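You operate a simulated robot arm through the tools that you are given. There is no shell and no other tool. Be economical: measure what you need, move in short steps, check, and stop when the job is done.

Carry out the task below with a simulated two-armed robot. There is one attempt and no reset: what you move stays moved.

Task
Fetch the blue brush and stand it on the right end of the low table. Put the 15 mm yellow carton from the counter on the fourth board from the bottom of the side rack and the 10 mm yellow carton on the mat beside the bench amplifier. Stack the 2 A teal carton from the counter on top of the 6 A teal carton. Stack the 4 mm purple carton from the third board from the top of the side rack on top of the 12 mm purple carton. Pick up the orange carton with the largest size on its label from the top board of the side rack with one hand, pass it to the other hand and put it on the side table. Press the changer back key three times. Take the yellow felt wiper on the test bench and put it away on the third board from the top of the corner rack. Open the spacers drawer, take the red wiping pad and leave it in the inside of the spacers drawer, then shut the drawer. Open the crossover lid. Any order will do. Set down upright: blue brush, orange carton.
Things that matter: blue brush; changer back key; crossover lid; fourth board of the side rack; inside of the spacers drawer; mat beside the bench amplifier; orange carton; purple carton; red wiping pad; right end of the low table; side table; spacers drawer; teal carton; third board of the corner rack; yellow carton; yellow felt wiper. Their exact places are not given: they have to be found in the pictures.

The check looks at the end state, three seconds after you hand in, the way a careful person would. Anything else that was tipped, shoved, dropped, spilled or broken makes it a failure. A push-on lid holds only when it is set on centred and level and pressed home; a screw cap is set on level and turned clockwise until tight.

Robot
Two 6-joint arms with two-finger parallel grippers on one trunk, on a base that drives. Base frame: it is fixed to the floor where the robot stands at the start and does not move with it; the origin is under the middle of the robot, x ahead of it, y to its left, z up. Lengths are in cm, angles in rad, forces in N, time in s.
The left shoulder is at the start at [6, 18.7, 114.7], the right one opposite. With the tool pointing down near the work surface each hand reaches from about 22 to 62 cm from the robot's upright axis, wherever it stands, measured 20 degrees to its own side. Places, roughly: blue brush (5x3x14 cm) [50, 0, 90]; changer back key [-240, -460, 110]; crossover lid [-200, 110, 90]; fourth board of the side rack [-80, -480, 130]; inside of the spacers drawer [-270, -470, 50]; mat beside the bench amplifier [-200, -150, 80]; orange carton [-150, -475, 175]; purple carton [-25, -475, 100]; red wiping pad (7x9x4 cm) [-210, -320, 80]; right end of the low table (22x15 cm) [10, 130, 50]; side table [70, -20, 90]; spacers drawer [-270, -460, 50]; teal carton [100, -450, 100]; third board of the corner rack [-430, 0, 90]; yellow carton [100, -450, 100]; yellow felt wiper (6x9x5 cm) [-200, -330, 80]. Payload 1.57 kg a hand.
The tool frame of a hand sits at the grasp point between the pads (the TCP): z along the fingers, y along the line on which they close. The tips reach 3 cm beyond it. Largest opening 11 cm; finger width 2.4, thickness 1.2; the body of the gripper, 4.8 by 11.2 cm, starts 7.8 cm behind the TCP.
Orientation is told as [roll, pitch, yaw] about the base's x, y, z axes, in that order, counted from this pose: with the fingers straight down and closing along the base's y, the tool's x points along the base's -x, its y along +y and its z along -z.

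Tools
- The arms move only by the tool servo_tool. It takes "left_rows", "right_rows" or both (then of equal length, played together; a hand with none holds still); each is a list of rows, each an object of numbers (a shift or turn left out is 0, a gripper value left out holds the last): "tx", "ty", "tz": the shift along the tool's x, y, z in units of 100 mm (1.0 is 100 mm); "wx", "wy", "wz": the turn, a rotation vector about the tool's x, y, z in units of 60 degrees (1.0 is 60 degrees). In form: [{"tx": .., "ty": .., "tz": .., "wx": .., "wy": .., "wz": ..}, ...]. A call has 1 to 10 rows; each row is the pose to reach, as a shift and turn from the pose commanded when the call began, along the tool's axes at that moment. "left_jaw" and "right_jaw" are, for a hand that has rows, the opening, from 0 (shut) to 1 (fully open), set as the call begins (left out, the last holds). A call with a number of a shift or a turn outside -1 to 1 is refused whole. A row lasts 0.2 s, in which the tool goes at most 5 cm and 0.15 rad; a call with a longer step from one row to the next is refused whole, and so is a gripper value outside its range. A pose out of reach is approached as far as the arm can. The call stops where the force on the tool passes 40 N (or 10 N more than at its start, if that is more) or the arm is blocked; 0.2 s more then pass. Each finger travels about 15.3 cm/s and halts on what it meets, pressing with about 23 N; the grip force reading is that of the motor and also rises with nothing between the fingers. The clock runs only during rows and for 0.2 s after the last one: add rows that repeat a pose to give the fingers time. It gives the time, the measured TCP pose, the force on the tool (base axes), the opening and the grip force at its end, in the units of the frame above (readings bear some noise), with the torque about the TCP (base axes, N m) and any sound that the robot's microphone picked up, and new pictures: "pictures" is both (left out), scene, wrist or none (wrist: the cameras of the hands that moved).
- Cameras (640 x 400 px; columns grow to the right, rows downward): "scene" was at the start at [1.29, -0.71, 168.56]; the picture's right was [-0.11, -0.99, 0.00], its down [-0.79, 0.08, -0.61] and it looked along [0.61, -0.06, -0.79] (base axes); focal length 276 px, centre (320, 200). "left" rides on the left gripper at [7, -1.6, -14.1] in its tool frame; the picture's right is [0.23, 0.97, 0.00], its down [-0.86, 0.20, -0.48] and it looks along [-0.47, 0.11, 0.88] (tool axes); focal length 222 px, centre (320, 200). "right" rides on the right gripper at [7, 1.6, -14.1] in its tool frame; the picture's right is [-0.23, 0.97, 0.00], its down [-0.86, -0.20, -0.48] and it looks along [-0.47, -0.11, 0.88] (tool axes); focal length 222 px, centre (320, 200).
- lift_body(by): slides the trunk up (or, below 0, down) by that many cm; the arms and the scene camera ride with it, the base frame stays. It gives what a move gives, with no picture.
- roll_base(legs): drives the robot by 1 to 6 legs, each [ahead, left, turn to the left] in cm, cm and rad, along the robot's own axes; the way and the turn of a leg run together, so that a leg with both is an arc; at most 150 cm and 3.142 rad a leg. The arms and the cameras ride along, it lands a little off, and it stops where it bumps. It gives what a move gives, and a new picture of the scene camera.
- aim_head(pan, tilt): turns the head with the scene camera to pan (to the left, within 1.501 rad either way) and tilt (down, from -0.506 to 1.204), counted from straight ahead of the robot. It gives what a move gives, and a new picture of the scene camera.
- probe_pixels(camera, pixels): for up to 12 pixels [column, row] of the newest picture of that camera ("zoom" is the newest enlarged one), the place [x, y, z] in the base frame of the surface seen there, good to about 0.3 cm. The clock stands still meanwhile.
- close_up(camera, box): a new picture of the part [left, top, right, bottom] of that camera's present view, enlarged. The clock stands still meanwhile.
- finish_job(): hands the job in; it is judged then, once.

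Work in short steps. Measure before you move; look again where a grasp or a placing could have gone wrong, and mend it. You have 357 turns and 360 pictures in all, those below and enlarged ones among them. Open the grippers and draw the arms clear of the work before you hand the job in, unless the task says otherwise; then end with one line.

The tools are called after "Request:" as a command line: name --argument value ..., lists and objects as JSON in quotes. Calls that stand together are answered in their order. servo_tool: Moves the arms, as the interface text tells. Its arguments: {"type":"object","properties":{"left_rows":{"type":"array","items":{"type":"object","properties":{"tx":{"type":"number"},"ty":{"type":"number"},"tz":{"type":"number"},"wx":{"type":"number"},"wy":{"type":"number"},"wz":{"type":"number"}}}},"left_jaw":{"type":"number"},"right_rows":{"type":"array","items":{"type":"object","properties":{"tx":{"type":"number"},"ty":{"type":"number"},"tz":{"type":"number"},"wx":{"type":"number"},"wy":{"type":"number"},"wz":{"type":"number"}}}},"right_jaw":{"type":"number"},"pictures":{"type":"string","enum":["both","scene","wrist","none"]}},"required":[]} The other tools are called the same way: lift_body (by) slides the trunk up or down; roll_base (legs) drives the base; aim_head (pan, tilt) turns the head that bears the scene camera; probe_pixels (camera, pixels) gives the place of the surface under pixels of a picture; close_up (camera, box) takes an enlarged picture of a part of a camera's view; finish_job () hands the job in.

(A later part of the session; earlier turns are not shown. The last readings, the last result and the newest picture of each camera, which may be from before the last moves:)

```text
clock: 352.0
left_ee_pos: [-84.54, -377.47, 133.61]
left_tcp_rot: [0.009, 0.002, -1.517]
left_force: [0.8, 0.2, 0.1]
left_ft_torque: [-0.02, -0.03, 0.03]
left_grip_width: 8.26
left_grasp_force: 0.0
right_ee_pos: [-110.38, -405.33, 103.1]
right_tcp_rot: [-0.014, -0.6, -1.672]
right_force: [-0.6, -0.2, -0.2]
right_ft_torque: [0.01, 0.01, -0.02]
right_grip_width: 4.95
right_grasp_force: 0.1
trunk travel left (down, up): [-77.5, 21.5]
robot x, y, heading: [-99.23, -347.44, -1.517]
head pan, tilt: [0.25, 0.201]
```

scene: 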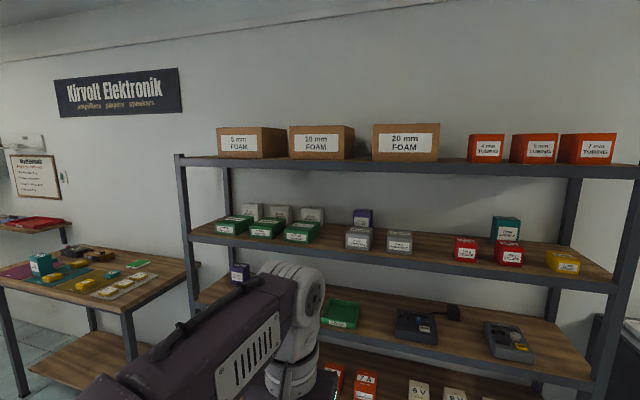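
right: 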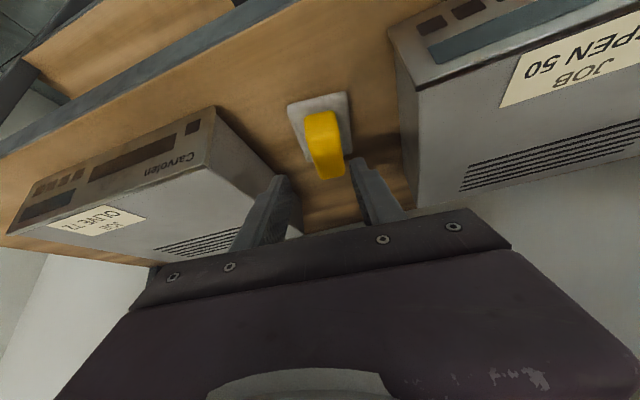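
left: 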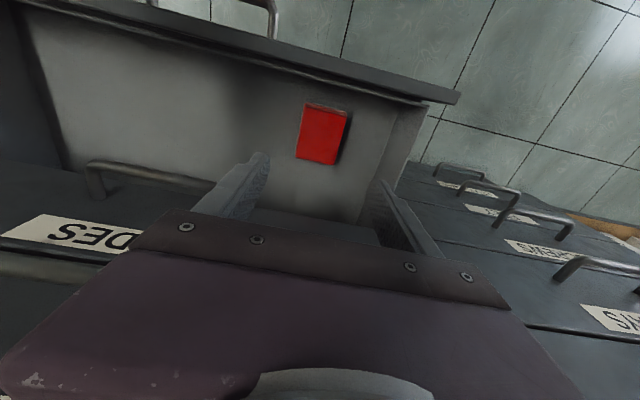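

Three orange cartons on the top board. Enlarging labels across the rack.

Request:
close_up --camera "scene" --box '[440, 110, 640, 290]'

Request:
close_up --camera "scene" --box '[200, 190, 460, 350]'

Request:
close_up --camera "scene" --box '[0, 200, 200, 320]'

```text
2.22 times, centred on (540, 200) of scene
```

zoom: 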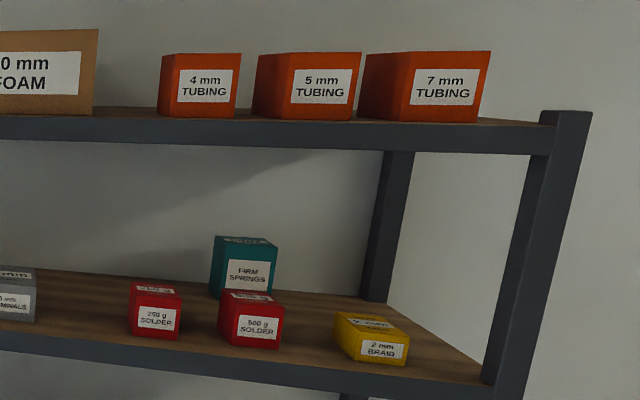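

```text
2.46 times, centred on (330, 270) of scene
```

zoom: 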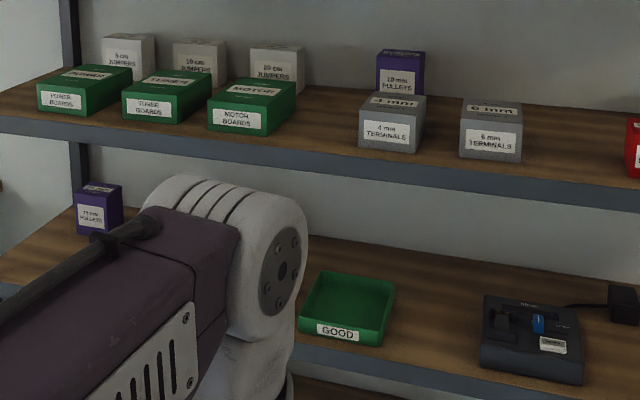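

```text
3.20 times, centred on (100, 260) of scene
```

zoom: 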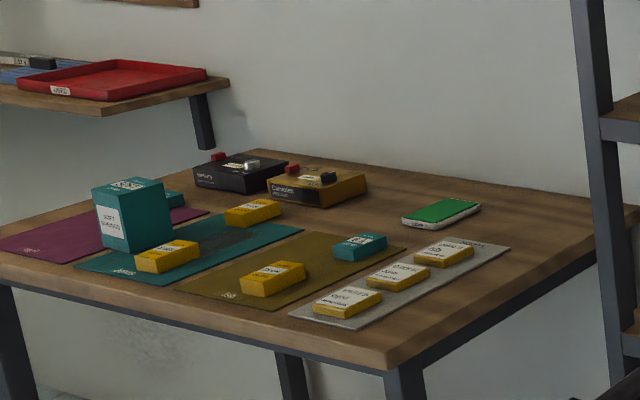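

The 7 mm TUBING carton is the largest orange. Now shift left to view the purple cartons and the counter.

Request:
roll_base --legs '[[0, 70, -0.05]]'

Request:
aim_head --pan 0.0 --tilt 0.45

Request:
aim_head --pan 0.9 --tilt 0.6

```text
clock: 355.8
left_ee_pos: [-17.53, -376.42, 133.62]
left_tcp_rot: [0.009, 0.001, -1.572]
left_force: [0.4, 0.0, 0.1]
left_ft_torque: [-0.01, -0.04, 0.01]
left_grip_width: 8.24
left_grasp_force: 0.0
right_ee_pos: [-44.78, -402.94, 103.1]
right_tcp_rot: [-0.014, -0.599, -1.728]
right_force: [-0.3, 0.5, -0.4]
right_ft_torque: [-0.02, 0.02, -0.02]
right_grip_width: 4.98
right_grasp_force: 0.2
trunk travel left (down, up): [-77.5, 21.5]
robot x, y, heading: [-30.77, -345.88, -1.574]
head pan, tilt: [0.25, 0.201]
```

scene: 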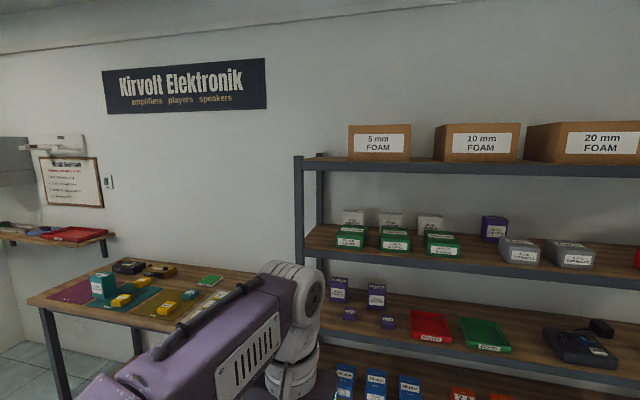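

```text
clock: 356.6
left_ee_pos: [-17.39, -376.5, 133.6]
left_tcp_rot: [0.008, 0.0, -1.573]
left_force: [1.1, -0.6, -0.2]
left_ft_torque: [-0.04, 0.01, -0.05]
left_grip_width: 8.27
left_grasp_force: 0.1
right_ee_pos: [-44.8, -402.91, 103.14]
right_tcp_rot: [-0.014, -0.6, -1.725]
right_force: [-0.3, -0.3, 0.5]
right_ft_torque: [-0.02, 0.0, -0.04]
right_grip_width: 4.97
right_grasp_force: 0.2
trunk travel left (down, up): [-77.5, 21.5]
robot x, y, heading: [-30.5, -345.87, -1.577]
head pan, tilt: [0.0, 0.45]
```

scene: 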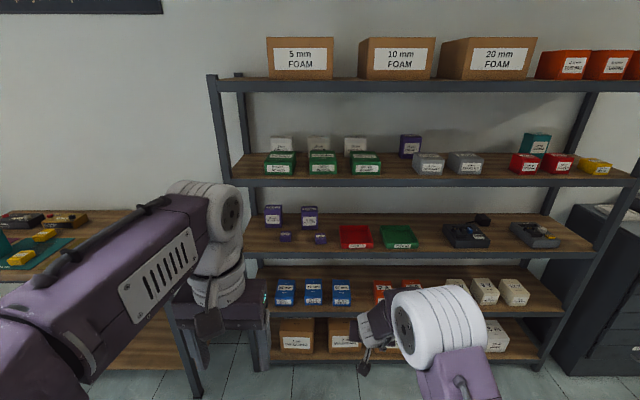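

```text
clock: 357.8
left_ee_pos: [-17.41, -376.62, 133.57]
left_tcp_rot: [0.01, -0.001, -1.573]
left_force: [0.2, 0.2, 0.5]
left_ft_torque: [0.04, 0.01, 0.01]
left_grip_width: 8.21
left_grasp_force: 0.1
right_ee_pos: [-44.79, -403.04, 103.15]
right_tcp_rot: [-0.014, -0.598, -1.725]
right_force: [0.7, 0.2, -1.0]
right_ft_torque: [0.02, -0.01, 0.01]
right_grip_width: 4.95
right_grasp_force: 0.0
trunk travel left (down, up): [-77.5, 21.5]
robot x, y, heading: [-30.44, -345.68, -1.574]
head pan, tilt: [0.901, 0.6]
```

scene: 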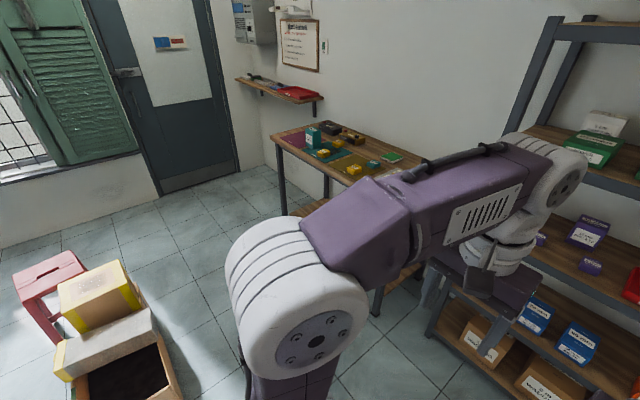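

Request:
aim_head --pan 0.05 --tilt 0.5

Request:
close_up --camera "scene" --box '[255, 180, 375, 255]'

```text
clock: 359.0
left_ee_pos: [-17.45, -376.63, 133.61]
left_tcp_rot: [0.007, -0.001, -1.572]
left_force: [-0.5, 1.0, 0.0]
left_ft_torque: [-0.02, 0.01, -0.01]
left_grip_width: 8.24
left_grasp_force: 0.0
right_ee_pos: [-44.71, -402.89, 103.13]
right_tcp_rot: [-0.014, -0.599, -1.728]
right_force: [-0.2, 1.4, 0.0]
right_ft_torque: [0.0, 0.0, -0.01]
right_grip_width: 4.95
right_grasp_force: 0.1
trunk travel left (down, up): [-77.5, 21.5]
robot x, y, heading: [-30.62, -346.03, -1.577]
head pan, tilt: [0.051, 0.499]
```

scene: 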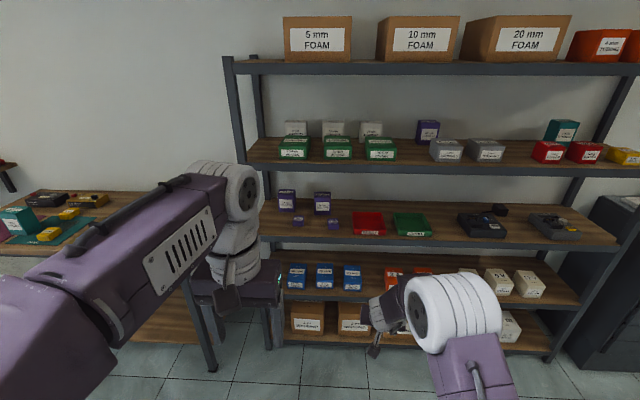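

```text
5.33 times, centred on (315, 218) of scene
```

zoom: 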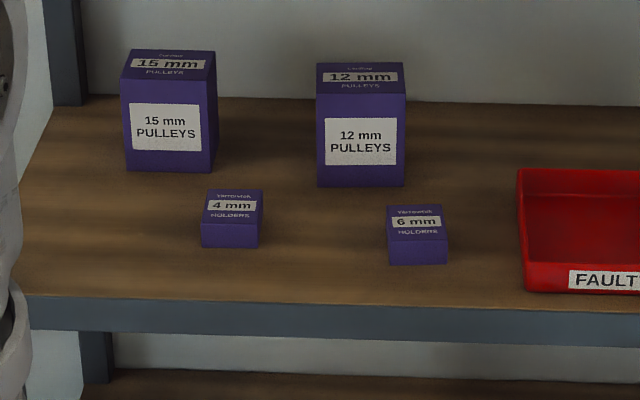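

4 mm HOLDERS (small, front left) goes on top of 12 mm PULLEYS (back right). Probing.

Request:
probe_pixels --camera "zoom" --pixels '[[232, 205], [203, 215], [263, 215], [230, 243], [210, 193], [360, 75], [320, 90], [404, 90], [318, 65], [402, 65], [360, 180], [300, 300]]'

Request:
probe_pixels --camera "zoom" --pixels '[[232, 223], [204, 222], [258, 222], [205, 247], [260, 247], [388, 230], [445, 230], [130, 170], [213, 165], [260, 270], [520, 280]]'

```text
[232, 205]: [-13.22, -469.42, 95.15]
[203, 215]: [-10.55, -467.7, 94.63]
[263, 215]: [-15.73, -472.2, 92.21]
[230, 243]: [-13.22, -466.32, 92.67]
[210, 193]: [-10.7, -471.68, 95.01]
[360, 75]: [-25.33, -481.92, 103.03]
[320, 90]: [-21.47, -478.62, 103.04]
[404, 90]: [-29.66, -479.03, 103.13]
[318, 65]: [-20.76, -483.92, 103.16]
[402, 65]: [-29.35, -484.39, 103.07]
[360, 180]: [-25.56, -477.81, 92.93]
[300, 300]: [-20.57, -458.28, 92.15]
```

```text
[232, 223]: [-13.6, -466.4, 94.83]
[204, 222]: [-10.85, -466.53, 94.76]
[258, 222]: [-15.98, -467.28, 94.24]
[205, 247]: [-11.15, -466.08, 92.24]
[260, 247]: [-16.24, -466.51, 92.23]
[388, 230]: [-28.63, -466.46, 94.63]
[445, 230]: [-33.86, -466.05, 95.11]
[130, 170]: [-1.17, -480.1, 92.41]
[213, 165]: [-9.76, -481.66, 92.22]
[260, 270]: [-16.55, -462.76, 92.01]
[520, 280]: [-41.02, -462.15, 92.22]
```

Carton 4 mm: centre (-13.4,-469.2), z 92.1–95.1. The 12 mm top: centre (-25.3,-481.2), z 103.1. Checking the counter's extents for clearance, then lowering the trunk.

Request:
probe_pixels --camera "scene" --pixels '[[180, 330], [20, 265], [100, 195], [155, 300], [230, 180], [242, 200], [190, 300]]'

Request:
lift_body --by -30

Request:
servo_tool --right_rows '[{"wz": -0.118, "wx": -0.081}, {"wz": -0.118, "wx": -0.081}]' --right_jaw 0.72 --pictures "none"

Request:
servo_tool --right_rows '[{"wy": -0.13, "tz": 0.1}, {"wy": -0.26, "tz": 0.2}, {"wy": -0.39, "tz": 0.3}, {"wy": -0.5, "tz": 0.3}, {"wy": -0.57, "tz": 0.3}]' --pictures "none"

```text
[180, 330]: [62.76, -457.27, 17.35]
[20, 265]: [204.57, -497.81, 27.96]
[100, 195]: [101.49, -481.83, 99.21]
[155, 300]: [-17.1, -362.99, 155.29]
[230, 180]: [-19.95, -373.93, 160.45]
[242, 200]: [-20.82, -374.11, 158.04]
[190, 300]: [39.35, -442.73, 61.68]
```

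```text
clock: 362.0
left_ee_pos: [-17.52, -376.54, 103.62]
left_tcp_rot: [0.006, 0.0, -1.571]
left_force: [0.3, 0.4, -0.2]
left_ft_torque: [0.01, 0.01, -0.03]
left_grip_width: 8.27
left_grasp_force: 0.1
right_ee_pos: [-44.87, -402.88, 73.19]
right_tcp_rot: [-0.013, -0.599, -1.727]
right_force: [0.5, -0.5, 0.0]
right_ft_torque: [0.01, 0.02, -0.02]
right_grip_width: 4.95
right_grasp_force: 0.1
trunk travel left (down, up): [-47.5, 51.5]
robot x, y, heading: [-30.44, -346.15, -1.575]
head pan, tilt: [0.051, 0.499]
```

```text
clock: 362.6
left_ee_pos: [-17.33, -376.46, 103.59]
left_tcp_rot: [0.009, 0.0, -1.573]
left_force: [0.0, -0.2, -1.1]
left_ft_torque: [-0.02, 0.02, -0.01]
left_grip_width: 8.24
left_grasp_force: 0.1
right_ee_pos: [-44.85, -402.86, 73.09]
right_tcp_rot: [-0.012, -0.597, -1.576]
right_force: [0.4, 0.0, 0.1]
right_ft_torque: [0.0, -0.03, 0.03]
right_grip_width: 7.91
right_grasp_force: 0.1
trunk travel left (down, up): [-47.5, 51.5]
robot x, y, heading: [-30.63, -346.15, -1.574]
head pan, tilt: [0.051, 0.499]
```

```text
clock: 363.8
left_ee_pos: [-17.51, -376.54, 103.62]
left_tcp_rot: [0.008, -0.002, -1.573]
left_force: [-0.2, -0.4, 0.4]
left_ft_torque: [0.02, 0.04, 0.0]
left_grip_width: 8.25
left_grasp_force: 0.0
right_ee_pos: [-44.19, -409.14, 72.56]
right_tcp_rot: [-0.028, -1.174, -1.558]
right_force: [-0.1, -0.7, -0.6]
right_ft_torque: [-0.02, 0.0, -0.02]
right_grip_width: 7.91
right_grasp_force: 0.2
right hand out of reach, approached as far as the arm can: row 1, 4, 5
trunk travel left (down, up): [-47.5, 51.5]
robot x, y, heading: [-30.32, -346.24, -1.577]
head pan, tilt: [0.051, 0.499]
```

Tilt of 1.17 rad reached. Raise trunk 23 and drive in front of the 4 mm carton.

Request:
lift_body --by 23

Request:
roll_base --legs '[[0, 31, 0], [48, 0, 0]]'

Request:
close_up --camera "right" --box '[0, 0, 640, 400]'

```text
clock: 366.2
left_ee_pos: [-17.56, -376.49, 126.63]
left_tcp_rot: [0.009, 0.001, -1.572]
left_force: [0.0, 0.3, 1.3]
left_ft_torque: [0.03, -0.05, 0.0]
left_grip_width: 8.25
left_grasp_force: 0.1
right_ee_pos: [-44.3, -409.13, 95.54]
right_tcp_rot: [-0.029, -1.174, -1.557]
right_force: [0.4, 0.0, 0.2]
right_ft_torque: [-0.02, 0.03, 0.03]
right_grip_width: 7.92
right_grasp_force: 0.2
trunk travel left (down, up): [-70.5, 28.5]
robot x, y, heading: [-30.68, -345.98, -1.573]
head pan, tilt: [0.051, 0.499]
```

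```text
clock: 370.7
left_ee_pos: [14.55, -423.59, 126.68]
left_tcp_rot: [0.008, -0.001, -1.557]
left_force: [0.2, 1.3, -0.7]
left_ft_torque: [-0.03, 0.03, -0.03]
left_grip_width: 8.25
left_grasp_force: 0.2
right_ee_pos: [-11.71, -456.59, 95.67]
right_tcp_rot: [-0.03, -1.176, -1.544]
right_force: [-0.1, -0.3, 0.5]
right_ft_torque: [0.03, 0.02, 0.0]
right_grip_width: 7.93
right_grasp_force: 0.1
trunk travel left (down, up): [-70.5, 28.5]
robot x, y, heading: [1.27, -393.46, -1.565]
head pan, tilt: [0.051, 0.499]
```

scene: 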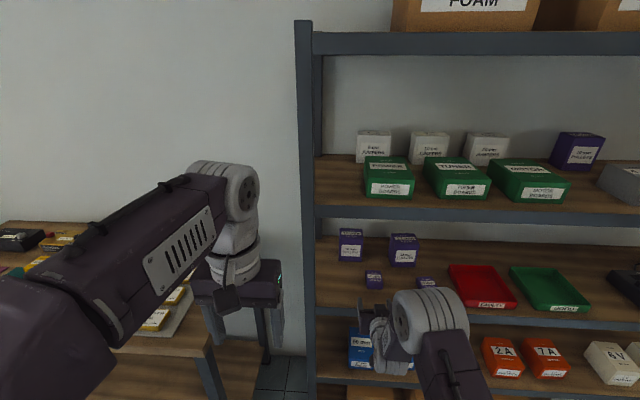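

```text
1.00 times, centred on (320, 200) of right
```

zoom: 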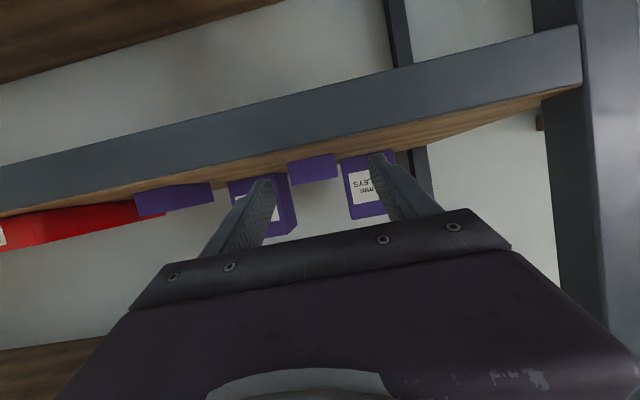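

Fingers are roughly lined up. Correct laterally and in height and advance 5 cm.

Request:
servo_tool --right_rows '[{"tz": 0.25, "tx": -0.045, "ty": -0.1}, {"tz": 0.504, "tx": -0.091, "ty": -0.2}, {"tz": 0.504, "tx": -0.091, "ty": -0.2}]' --pictures "wrist"

Request:
close_up --camera "scene" --box '[320, 220, 480, 340]'

```text
clock: 371.5
left_ee_pos: [14.67, -423.62, 126.65]
left_tcp_rot: [0.008, 0.0, -1.558]
left_force: [0.2, 0.4, -0.1]
left_ft_torque: [-0.02, -0.01, 0.0]
left_grip_width: 8.25
left_grasp_force: 0.0
right_ee_pos: [-13.64, -461.53, 94.38]
right_tcp_rot: [-0.03, -1.173, -1.543]
right_force: [-0.3, 0.0, -0.1]
right_ft_torque: [-0.03, -0.01, 0.01]
right_grip_width: 7.91
right_grasp_force: 0.2
trunk travel left (down, up): [-70.5, 28.5]
robot x, y, heading: [1.4, -393.26, -1.559]
head pan, tilt: [0.051, 0.499]
```

right: 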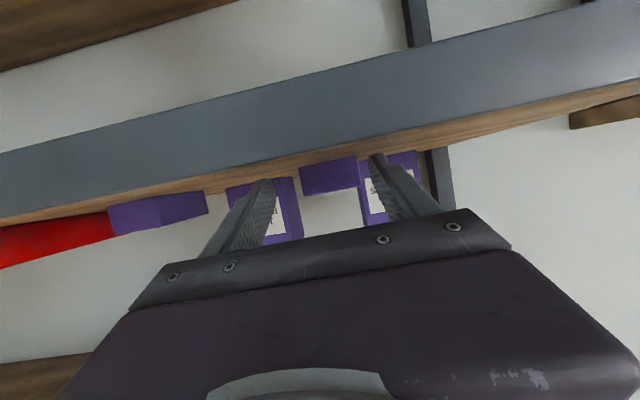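

```text
3.33 times, centred on (400, 280) of scene
```

zoom: 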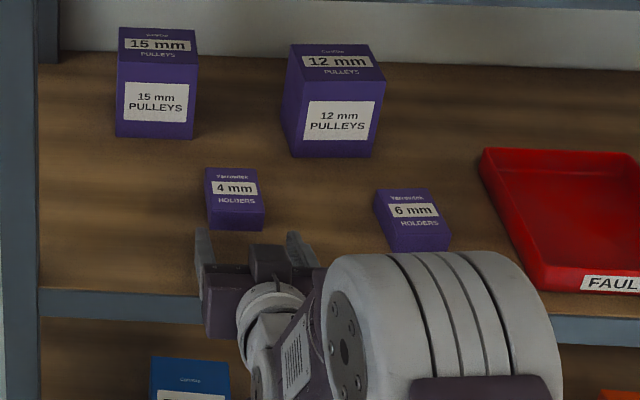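

Good straddle. Advance 6.9 cm (raising 0.3) and close.

Request:
servo_tool --right_rows '[{"tz": 0.2, "tx": -0.11}, {"tz": 0.4, "tx": -0.2}, {"tz": 0.625, "tx": -0.293}, {"tz": 0.625, "tx": -0.293}]' --pictures "none"

Request:
servo_tool --right_rows '[{}, {}, {}, {}]' --right_jaw 0 --pictures "wrist"

Request:
close_up --camera "scene" --box '[320, 220, 480, 340]'

```text
clock: 372.5
left_ee_pos: [14.6, -423.53, 126.65]
left_tcp_rot: [0.007, 0.001, -1.559]
left_force: [0.0, 1.3, -0.2]
left_ft_torque: [0.0, 0.01, 0.01]
left_grip_width: 8.22
left_grasp_force: 0.1
right_ee_pos: [-13.61, -468.52, 94.77]
right_tcp_rot: [-0.03, -1.174, -1.544]
right_force: [0.3, 0.8, 0.4]
right_ft_torque: [-0.01, 0.01, -0.02]
right_grip_width: 7.9
right_grasp_force: 0.1
trunk travel left (down, up): [-70.5, 28.5]
robot x, y, heading: [1.41, -393.16, -1.555]
head pan, tilt: [0.051, 0.499]
```

```text
clock: 373.5
left_ee_pos: [14.62, -423.58, 126.6]
left_tcp_rot: [0.01, 0.0, -1.561]
left_force: [0.1, -1.0, -0.2]
left_ft_torque: [0.01, -0.02, 0.01]
left_grip_width: 8.26
left_grasp_force: 0.0
right_ee_pos: [-13.65, -468.52, 94.72]
right_tcp_rot: [-0.03, -1.176, -1.544]
right_force: [0.9, -1.0, 0.6]
right_ft_torque: [-0.02, -0.02, 0.0]
right_grip_width: 5.45
right_grasp_force: 22.9
trunk travel left (down, up): [-70.5, 28.5]
robot x, y, heading: [1.07, -393.45, -1.561]
head pan, tilt: [0.051, 0.499]
```

right: 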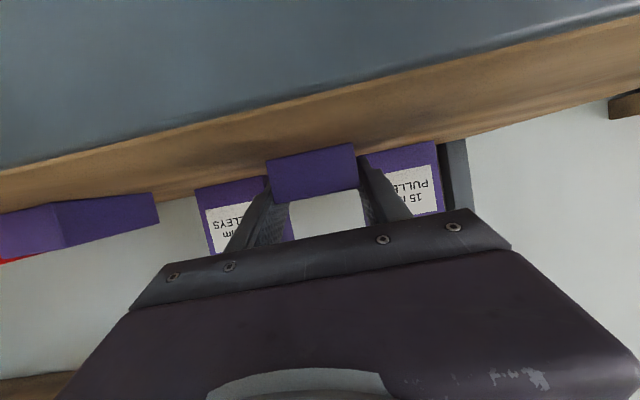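

```text
3.33 times, centred on (400, 280) of scene
```

zoom: 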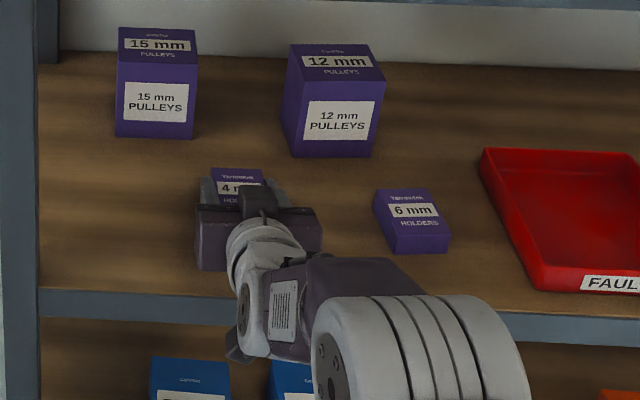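

Gripped at 5.45 cm. Lift slowly straight up.

Request:
servo_tool --right_rows '[{"tz": -0.02, "tx": -0.05}, {"tz": -0.04, "tx": -0.1}, {"tz": -0.08, "tx": -0.2}, {"tz": -0.16, "tx": -0.38}, {"tz": -0.26, "tx": -0.62}]' --pictures "none"

Request:
servo_tool --right_rows '[{"tz": -0.12, "tx": -0.3}, {"tz": -0.26, "tx": -0.62}, {"tz": -0.26, "tx": -0.62}]' --pictures "scene"

```text
clock: 374.7
left_ee_pos: [14.64, -423.59, 126.71]
left_tcp_rot: [0.008, -0.001, -1.559]
left_force: [0.4, -0.2, -0.7]
left_ft_torque: [-0.03, 0.03, 0.0]
left_grip_width: 8.26
left_grasp_force: 0.0
right_ee_pos: [-13.54, -468.35, 101.86]
right_tcp_rot: [-0.03, -1.175, -1.546]
right_force: [-0.3, -0.1, -0.8]
right_ft_torque: [-0.03, -0.02, -0.02]
right_grip_width: 5.45
right_grasp_force: 22.3
trunk travel left (down, up): [-70.5, 28.5]
robot x, y, heading: [1.32, -393.49, -1.56]
head pan, tilt: [0.051, 0.499]
```

```text
clock: 375.5
left_ee_pos: [14.57, -423.51, 126.67]
left_tcp_rot: [0.011, 0.001, -1.559]
left_force: [0.1, -0.6, 0.3]
left_ft_torque: [0.01, 0.01, -0.01]
left_grip_width: 8.24
left_grasp_force: 0.1
right_ee_pos: [-13.5, -468.48, 108.26]
right_tcp_rot: [-0.03, -1.176, -1.545]
right_force: [0.0, -0.2, -0.4]
right_ft_torque: [0.0, -0.02, 0.03]
right_grip_width: 5.43
right_grasp_force: 23.4
trunk travel left (down, up): [-70.5, 28.5]
robot x, y, heading: [1.11, -393.38, -1.556]
head pan, tilt: [0.051, 0.499]
```

scene: 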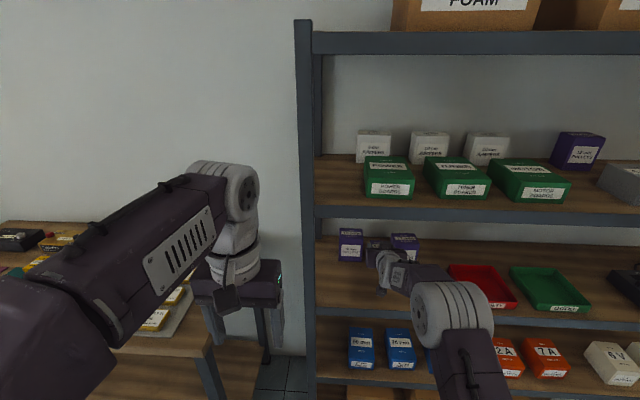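

Lifted clear. Shift the base 12 right and 12 ahead to bring it above the 12 mm carton.

Request:
roll_base --legs '[[11, -12, 0]]'

Request:
close_up --camera "scene" --box '[300, 200, 460, 300]'

```text
clock: 377.0
left_ee_pos: [2.52, -434.49, 126.62]
left_tcp_rot: [0.008, -0.002, -1.561]
left_force: [0.1, -0.4, 0.4]
left_ft_torque: [-0.02, 0.01, 0.02]
left_grip_width: 8.25
left_grasp_force: 0.1
right_ee_pos: [-25.76, -479.29, 108.33]
right_tcp_rot: [-0.032, -1.175, -1.542]
right_force: [0.6, 1.0, -0.1]
right_ft_torque: [-0.02, 0.0, -0.04]
right_grip_width: 5.45
right_grasp_force: 22.8
trunk travel left (down, up): [-70.5, 28.5]
robot x, y, heading: [-11.36, -404.2, -1.56]
head pan, tilt: [0.051, 0.499]
```

scene: 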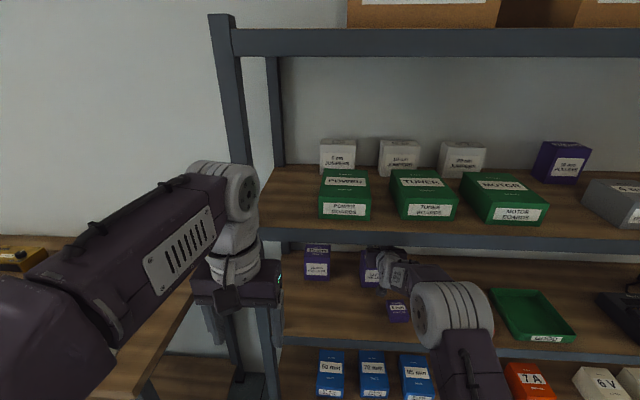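

```text
4.00 times, centred on (380, 250) of scene
```

zoom: 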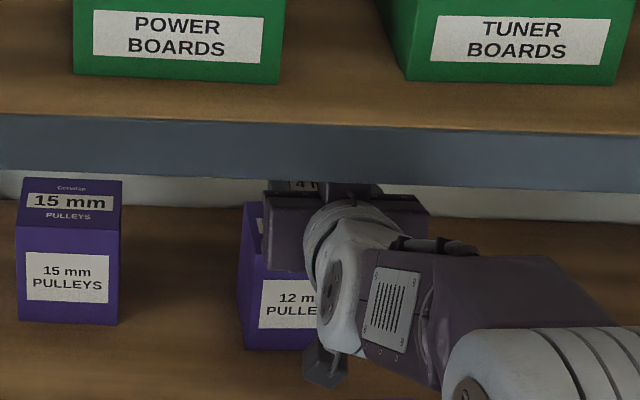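

Fine alignment 1.2 cm forward, then lower 2.5 cm onto the 12 mm carton.

Request:
servo_tool --right_rows '[{"tz": 0.06, "tx": -0.025, "ty": 0.02}, {"tz": 0.115, "tx": -0.048, "ty": 0.035}, {"tz": 0.115, "tx": -0.048, "ty": 0.035}]' --pictures "none"

Request:
servo_tool --right_rows '[{"tz": 0.04, "tx": 0.09}, {"tz": 0.07, "tx": 0.166}, {"tz": 0.085, "tx": 0.203}, {"tz": 0.092, "tx": 0.22}, {"tz": 0.099, "tx": 0.238}, {"tz": 0.106, "tx": 0.254}]' --pictures "wrist"

```text
clock: 377.8
left_ee_pos: [2.24, -434.73, 126.65]
left_tcp_rot: [0.008, -0.001, -1.561]
left_force: [0.0, 0.1, -0.2]
left_ft_torque: [0.01, -0.02, 0.0]
left_grip_width: 8.24
left_grasp_force: 0.0
right_ee_pos: [-25.39, -480.8, 108.31]
right_tcp_rot: [-0.027, -1.175, -1.546]
right_force: [-0.2, -0.3, -0.7]
right_ft_torque: [-0.02, 0.0, 0.02]
right_grip_width: 5.41
right_grasp_force: 23.1
trunk travel left (down, up): [-70.5, 28.5]
robot x, y, heading: [-11.09, -404.02, -1.564]
head pan, tilt: [0.051, 0.499]
```

```text
clock: 379.2
left_ee_pos: [2.25, -434.54, 126.7]
left_tcp_rot: [0.008, 0.0, -1.558]
left_force: [-0.2, 0.6, -0.2]
left_ft_torque: [-0.01, -0.02, 0.02]
left_grip_width: 8.27
left_grasp_force: 0.0
right_ee_pos: [-25.53, -480.6, 105.81]
right_tcp_rot: [-0.028, -1.179, -1.547]
right_force: [0.8, -2.4, 6.4]
right_ft_torque: [0.14, -0.23, -0.01]
right_grip_width: 5.43
right_grasp_force: 22.6
trunk travel left (down, up): [-70.5, 28.5]
robot x, y, heading: [-11.23, -404.11, -1.564]
head pan, tilt: [0.051, 0.499]
```

right: 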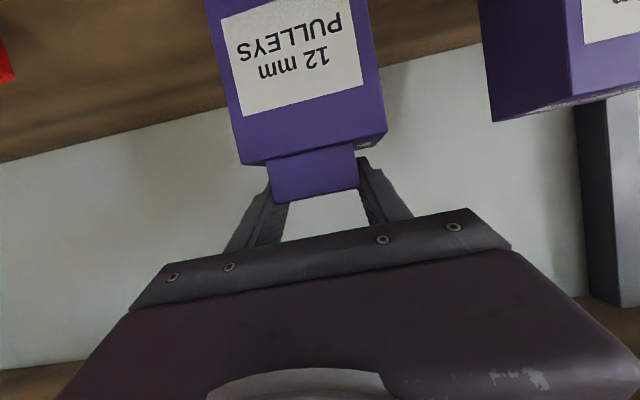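

Contact at 6 N, centred. Release and withdraw along the finger axis, then back the base off.

Request:
servo_tool --right_rows '[{}, {}, {"tz": -0.25}, {"tz": -0.6}, {"tz": -0.9}]' --right_jaw 0.7 --pictures "none"

Request:
roll_base --legs '[[-30, 0, 0]]'

Request:
close_up --camera "scene" --box '[280, 180, 440, 300]'

```text
clock: 380.4
left_ee_pos: [2.33, -434.56, 126.64]
left_tcp_rot: [0.008, -0.001, -1.56]
left_force: [1.0, 0.3, 0.1]
left_ft_torque: [-0.02, -0.04, 0.02]
left_grip_width: 8.24
left_grasp_force: 0.0
right_ee_pos: [-25.5, -472.07, 109.07]
right_tcp_rot: [-0.029, -1.177, -1.546]
right_force: [0.3, -0.1, -0.1]
right_ft_torque: [-0.01, 0.01, 0.01]
right_grip_width: 7.7
right_grasp_force: 0.0
trunk travel left (down, up): [-70.5, 28.5]
robot x, y, heading: [-10.76, -404.03, -1.559]
head pan, tilt: [0.051, 0.499]
```

```text
clock: 382.4
left_ee_pos: [2.08, -404.8, 126.62]
left_tcp_rot: [0.008, 0.0, -1.56]
left_force: [-0.3, 0.3, -0.8]
left_ft_torque: [0.04, -0.01, 0.01]
left_grip_width: 8.28
left_grasp_force: 0.1
right_ee_pos: [-25.69, -442.45, 109.03]
right_tcp_rot: [-0.029, -1.176, -1.544]
right_force: [-0.3, -0.8, 0.9]
right_ft_torque: [0.02, 0.02, -0.02]
right_grip_width: 7.67
right_grasp_force: 0.1
trunk travel left (down, up): [-70.5, 28.5]
robot x, y, heading: [-11.21, -374.39, -1.56]
head pan, tilt: [0.051, 0.499]
```

scene: 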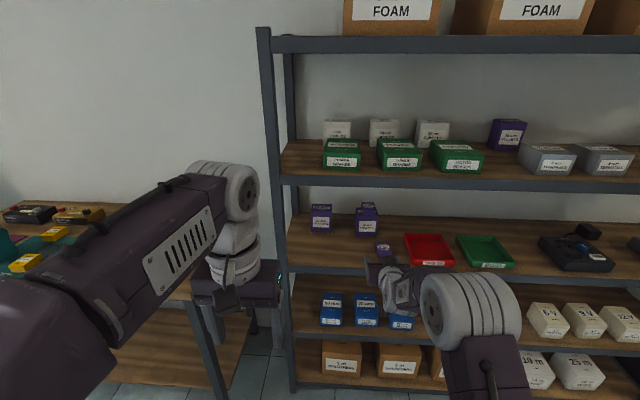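

```text
3.33 times, centred on (360, 240) of scene
```

zoom: 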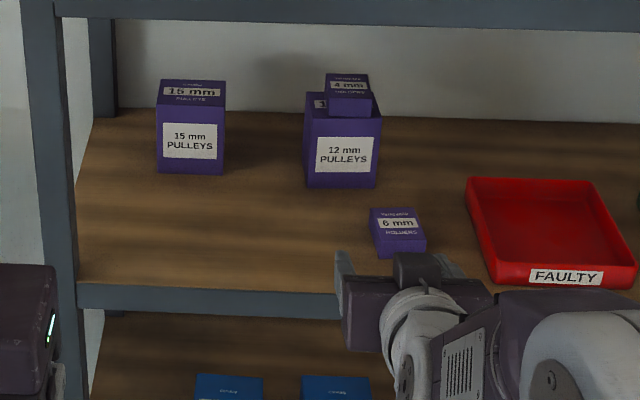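

Stacked. Now go to the counter: drive left 85 and look down.

Request:
roll_base --legs '[[0, 85, -0.01]]'

Request:
aim_head --pan 0.1 --tilt 0.75

```text
clock: 386.9
left_ee_pos: [85.82, -404.55, 126.67]
left_tcp_rot: [0.009, 0.0, -1.572]
left_force: [-1.0, 0.3, 0.2]
left_ft_torque: [0.0, -0.01, 0.01]
left_grip_width: 8.24
left_grasp_force: 0.0
right_ee_pos: [57.7, -441.89, 108.96]
right_tcp_rot: [-0.029, -1.174, -1.558]
right_force: [0.2, 0.4, 0.0]
right_ft_torque: [-0.04, -0.01, -0.02]
right_grip_width: 7.69
right_grasp_force: 0.2
trunk travel left (down, up): [-70.5, 28.5]
robot x, y, heading: [73.12, -374.23, -1.574]
head pan, tilt: [0.051, 0.499]
```

scene: 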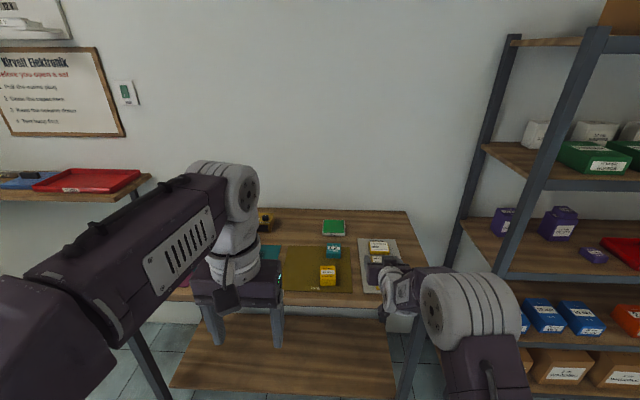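

```text
clock: 387.6
left_ee_pos: [85.89, -404.47, 126.65]
left_tcp_rot: [0.009, 0.0, -1.572]
left_force: [0.9, -0.4, 0.3]
left_ft_torque: [0.02, -0.02, -0.01]
left_grip_width: 8.26
left_grasp_force: 0.1
right_ee_pos: [57.68, -441.78, 108.97]
right_tcp_rot: [-0.03, -1.175, -1.557]
right_force: [0.0, 1.0, 0.2]
right_ft_torque: [-0.01, 0.01, 0.0]
right_grip_width: 7.71
right_grasp_force: 0.0
trunk travel left (down, up): [-70.5, 28.5]
robot x, y, heading: [72.73, -373.61, -1.579]
head pan, tilt: [0.099, 0.75]
```

scene: 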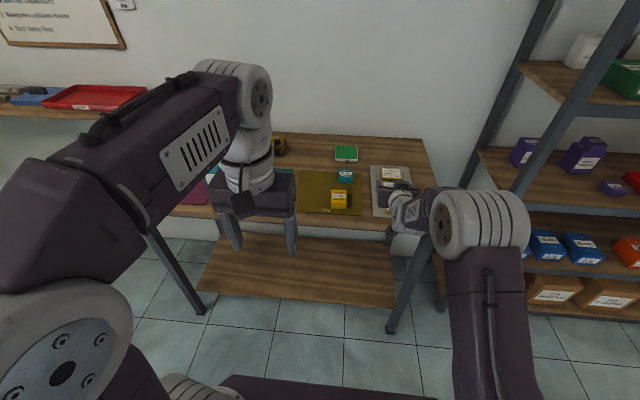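

Arms block part of the view. Using the left wrist camera, which looks down and ahead.

Request:
close_up --camera "left" --box '[0, 0, 640, 400]'

Request:
close_up --camera "scene" --box '[280, 130, 440, 230]'

```text
1.00 times, centred on (320, 200) of left
```

zoom: 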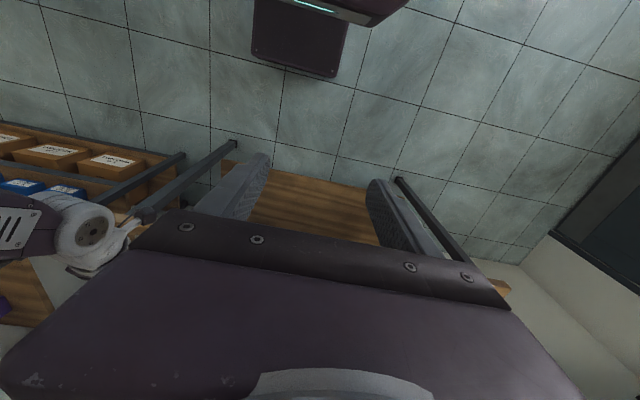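

```text
4.00 times, centred on (360, 180) of scene
```

zoom: 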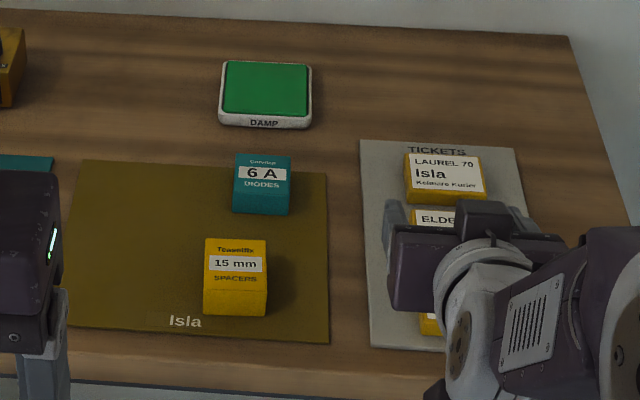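

6 A teal and 15 mm yellow are on the olive mat. Raise the trunk 15 and move left 45 to see the rest.

Request:
lift_body --by 15

Request:
roll_base --legs '[[0, 50, 0]]'

Request:
aim_head --pan -0.15 --tilt 0.8

Request:
close_up --camera "scene" --box '[220, 110, 540, 310]'

```text
clock: 389.4
left_ee_pos: [85.94, -404.61, 141.67]
left_tcp_rot: [0.01, -0.002, -1.572]
left_force: [-0.1, 0.1, -0.2]
left_ft_torque: [0.0, 0.0, 0.0]
left_grip_width: 8.22
left_grasp_force: 0.0
right_ee_pos: [57.71, -441.83, 123.89]
right_tcp_rot: [-0.027, -1.176, -1.556]
right_force: [0.0, -0.7, -0.3]
right_ft_torque: [0.0, 0.02, 0.0]
right_grip_width: 7.71
right_grasp_force: 0.1
trunk travel left (down, up): [-85.5, 13.5]
robot x, y, heading: [73.02, -374.16, -1.573]
head pan, tilt: [0.099, 0.75]
```

```text
clock: 392.3
left_ee_pos: [135.3, -404.66, 141.66]
left_tcp_rot: [0.01, 0.0, -1.57]
left_force: [-0.7, 0.2, 0.6]
left_ft_torque: [0.02, -0.03, 0.01]
left_grip_width: 8.27
left_grasp_force: 0.1
right_ee_pos: [107.28, -441.87, 123.87]
right_tcp_rot: [-0.025, -1.177, -1.559]
right_force: [-0.1, 0.0, -0.1]
right_ft_torque: [0.0, 0.01, -0.02]
right_grip_width: 7.71
right_grasp_force: 0.0
trunk travel left (down, up): [-85.5, 13.5]
robot x, y, heading: [122.53, -373.81, -1.571]
head pan, tilt: [0.099, 0.75]
```

scene: 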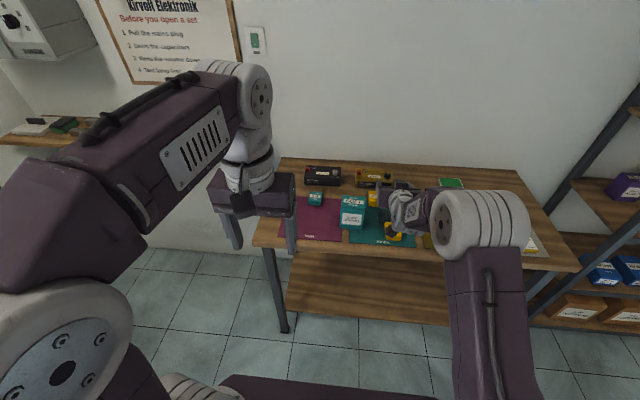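

```text
clock: 393.1
left_ee_pos: [135.6, -404.58, 141.6]
left_tcp_rot: [0.009, 0.001, -1.57]
left_force: [-0.8, -0.3, -0.3]
left_ft_torque: [0.01, 0.03, -0.04]
left_grip_width: 8.23
left_grasp_force: 0.0
right_ee_pos: [107.41, -441.97, 123.95]
right_tcp_rot: [-0.031, -1.175, -1.555]
right_force: [0.4, -0.7, -0.3]
right_ft_torque: [0.02, 0.01, 0.0]
right_grip_width: 7.7
right_grasp_force: 0.0
trunk travel left (down, up): [-85.5, 13.5]
robot x, y, heading: [122.4, -373.98, -1.576]
head pan, tilt: [-0.15, 0.799]
```

scene: 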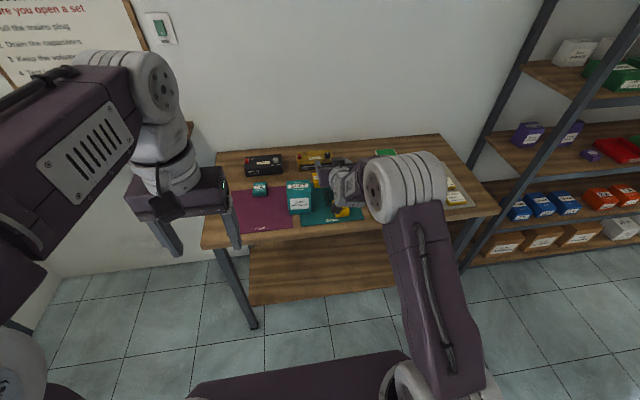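

```text
2.00 times, centred on (380, 210) of scene
```

zoom: 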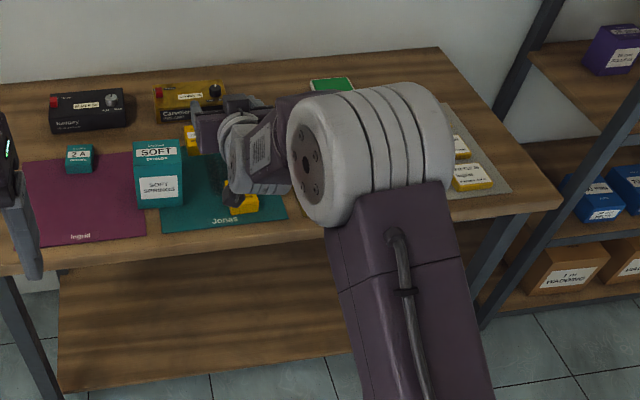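

2 A teal is on the magenta mat; two yellow cartons on the teal mat. Untilt the right hand to 0.6 and draw it back to clear the view.

Request:
servo_tool --right_rows '[{"wy": 0.13, "tz": -0.2}, {"wy": 0.26, "tz": -0.4}, {"wy": 0.39, "tz": -0.6}, {"wy": 0.5, "tz": -0.8}, {"wy": 0.55, "tz": -1.0}]' --pictures "none"

Request:
aim_head --pan -0.25 --tilt 0.85

Request:
close_up --camera "scene" --box '[220, 130, 500, 290]'

```text
clock: 394.3
left_ee_pos: [135.57, -404.43, 141.7]
left_tcp_rot: [0.009, -0.002, -1.568]
left_force: [0.0, 0.6, -0.4]
left_ft_torque: [-0.03, -0.01, 0.01]
left_grip_width: 8.27
left_grasp_force: 0.1
right_ee_pos: [108.69, -431.99, 127.24]
right_tcp_rot: [-0.035, -0.612, -1.572]
right_force: [1.1, 0.0, 0.4]
right_ft_torque: [0.0, 0.03, -0.01]
right_grip_width: 7.69
right_grasp_force: 0.1
right hand out of reach, approached as far as the arm can: row 2, 3, 4, 5
trunk travel left (down, up): [-85.5, 13.5]
robot x, y, heading: [122.37, -373.95, -1.564]
head pan, tilt: [-0.15, 0.799]
```

```text
clock: 395.0
left_ee_pos: [135.65, -404.59, 141.7]
left_tcp_rot: [0.007, -0.001, -1.568]
left_force: [0.3, 0.0, 0.8]
left_ft_torque: [-0.03, 0.02, -0.02]
left_grip_width: 8.26
left_grasp_force: 0.1
right_ee_pos: [108.74, -432.13, 127.06]
right_tcp_rot: [-0.037, -0.611, -1.571]
right_force: [-0.3, -1.1, 0.5]
right_ft_torque: [-0.02, -0.01, -0.01]
right_grip_width: 7.72
right_grasp_force: 0.1
trunk travel left (down, up): [-85.5, 13.5]
robot x, y, heading: [122.3, -374.21, -1.571]
head pan, tilt: [-0.25, 0.85]
```

scene: 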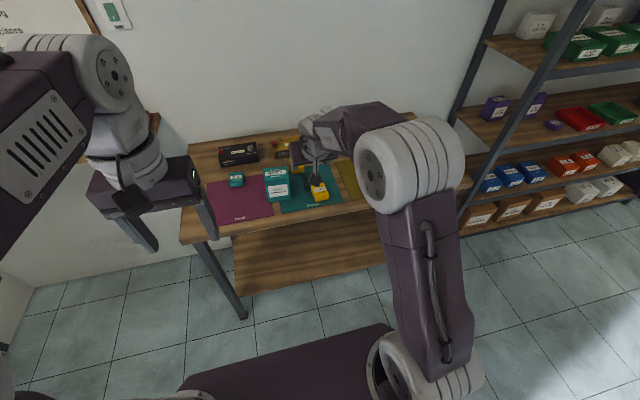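

```text
2.29 times, centred on (360, 210) of scene
```

zoom: 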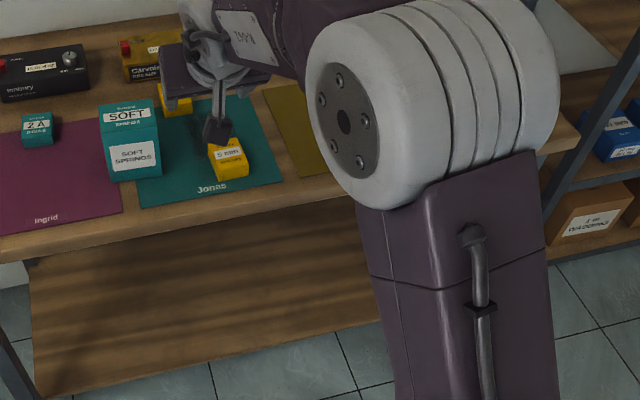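

Request:
close_up --camera "scene" --box '[270, 155, 340, 205]'

Request:
close_up --camera "right" --box '[0, 0, 640, 400]'

```text
8.00 times, centred on (305, 180) of scene
```

zoom: 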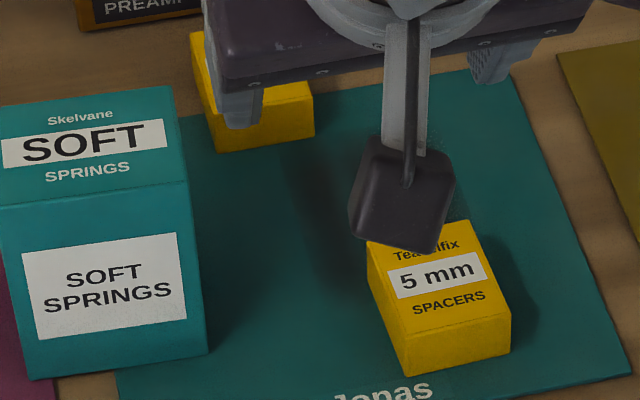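

```text
1.00 times, centred on (320, 200) of right
```

zoom: 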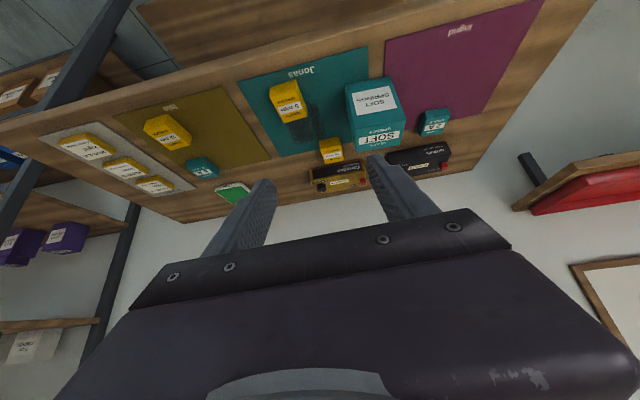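

The right wrist camera shows the whole counter. Enlarging for the other yellow label and probing all.

Request:
close_up --camera "right" --box '[300, 70, 460, 170]'

Request:
probe_pixels --camera "right" --pixels '[[331, 145], [325, 157], [435, 120], [428, 130], [202, 165], [196, 173], [166, 132], [150, 128], [287, 98], [374, 95], [330, 120], [240, 55]]'

Request:
close_up --camera "right" --box '[120, 90, 280, 190]'

```text
4.00 times, centred on (380, 120) of right
```

zoom: 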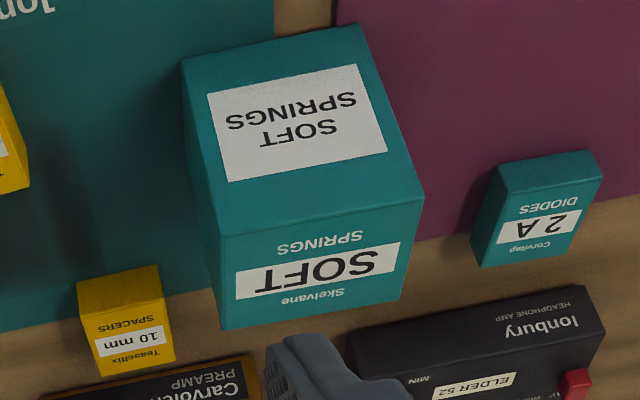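

```text
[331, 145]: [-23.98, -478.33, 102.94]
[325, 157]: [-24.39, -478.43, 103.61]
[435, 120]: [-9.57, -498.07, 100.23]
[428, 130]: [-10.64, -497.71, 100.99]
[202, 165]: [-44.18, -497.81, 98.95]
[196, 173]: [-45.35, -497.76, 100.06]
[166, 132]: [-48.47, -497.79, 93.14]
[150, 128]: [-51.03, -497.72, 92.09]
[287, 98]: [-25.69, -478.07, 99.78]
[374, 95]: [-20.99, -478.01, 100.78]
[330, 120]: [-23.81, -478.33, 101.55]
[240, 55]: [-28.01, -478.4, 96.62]
```

```text
4.00 times, centred on (200, 140) of right
```

zoom: 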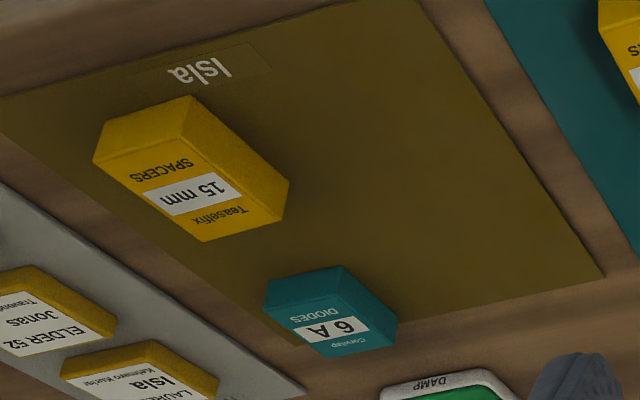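

The back yellow is 10 mm. Probing 15 mm and 6 A in this zoom, then 10 mm and 2 A.

Request:
probe_pixels --camera "zoom" --pixels '[[105, 160], [190, 100], [285, 185], [205, 235], [195, 185], [270, 310], [345, 275], [395, 325], [330, 350], [335, 320], [230, 260]]'

Request:
close_up --camera "right" --box '[300, 70, 460, 170]'

Request:
probe_pixels --camera "zoom" --pixels '[[85, 325], [165, 300], [175, 355], [100, 370], [130, 335], [490, 245], [505, 200], [595, 175], [575, 235], [540, 215], [40, 320], [450, 210]]'

```text
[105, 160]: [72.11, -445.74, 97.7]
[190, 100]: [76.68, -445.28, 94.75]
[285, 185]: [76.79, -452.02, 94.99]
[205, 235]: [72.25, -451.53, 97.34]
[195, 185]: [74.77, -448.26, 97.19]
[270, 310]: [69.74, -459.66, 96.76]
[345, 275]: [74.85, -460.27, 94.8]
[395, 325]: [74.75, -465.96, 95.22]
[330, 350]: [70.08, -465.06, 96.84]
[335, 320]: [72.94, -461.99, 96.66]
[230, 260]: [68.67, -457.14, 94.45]
```

```text
4.00 times, centred on (380, 120) of right
```

zoom: 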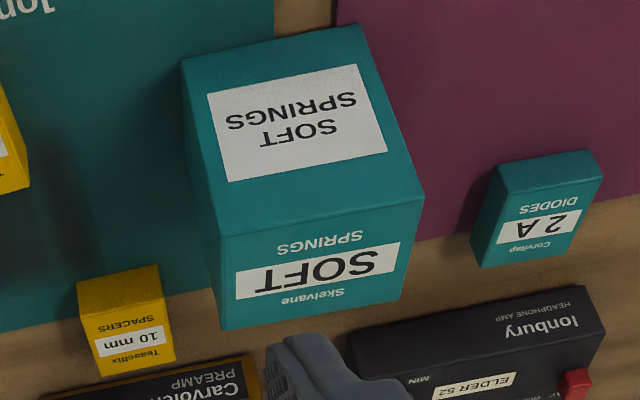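

```text
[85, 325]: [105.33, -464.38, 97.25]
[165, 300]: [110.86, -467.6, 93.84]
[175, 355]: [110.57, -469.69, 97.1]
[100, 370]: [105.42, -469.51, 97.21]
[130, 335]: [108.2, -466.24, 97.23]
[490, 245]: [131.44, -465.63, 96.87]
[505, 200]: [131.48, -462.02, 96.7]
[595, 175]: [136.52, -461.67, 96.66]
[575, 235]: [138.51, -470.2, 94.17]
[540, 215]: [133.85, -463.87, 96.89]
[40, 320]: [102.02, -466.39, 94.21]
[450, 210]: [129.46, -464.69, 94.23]
```

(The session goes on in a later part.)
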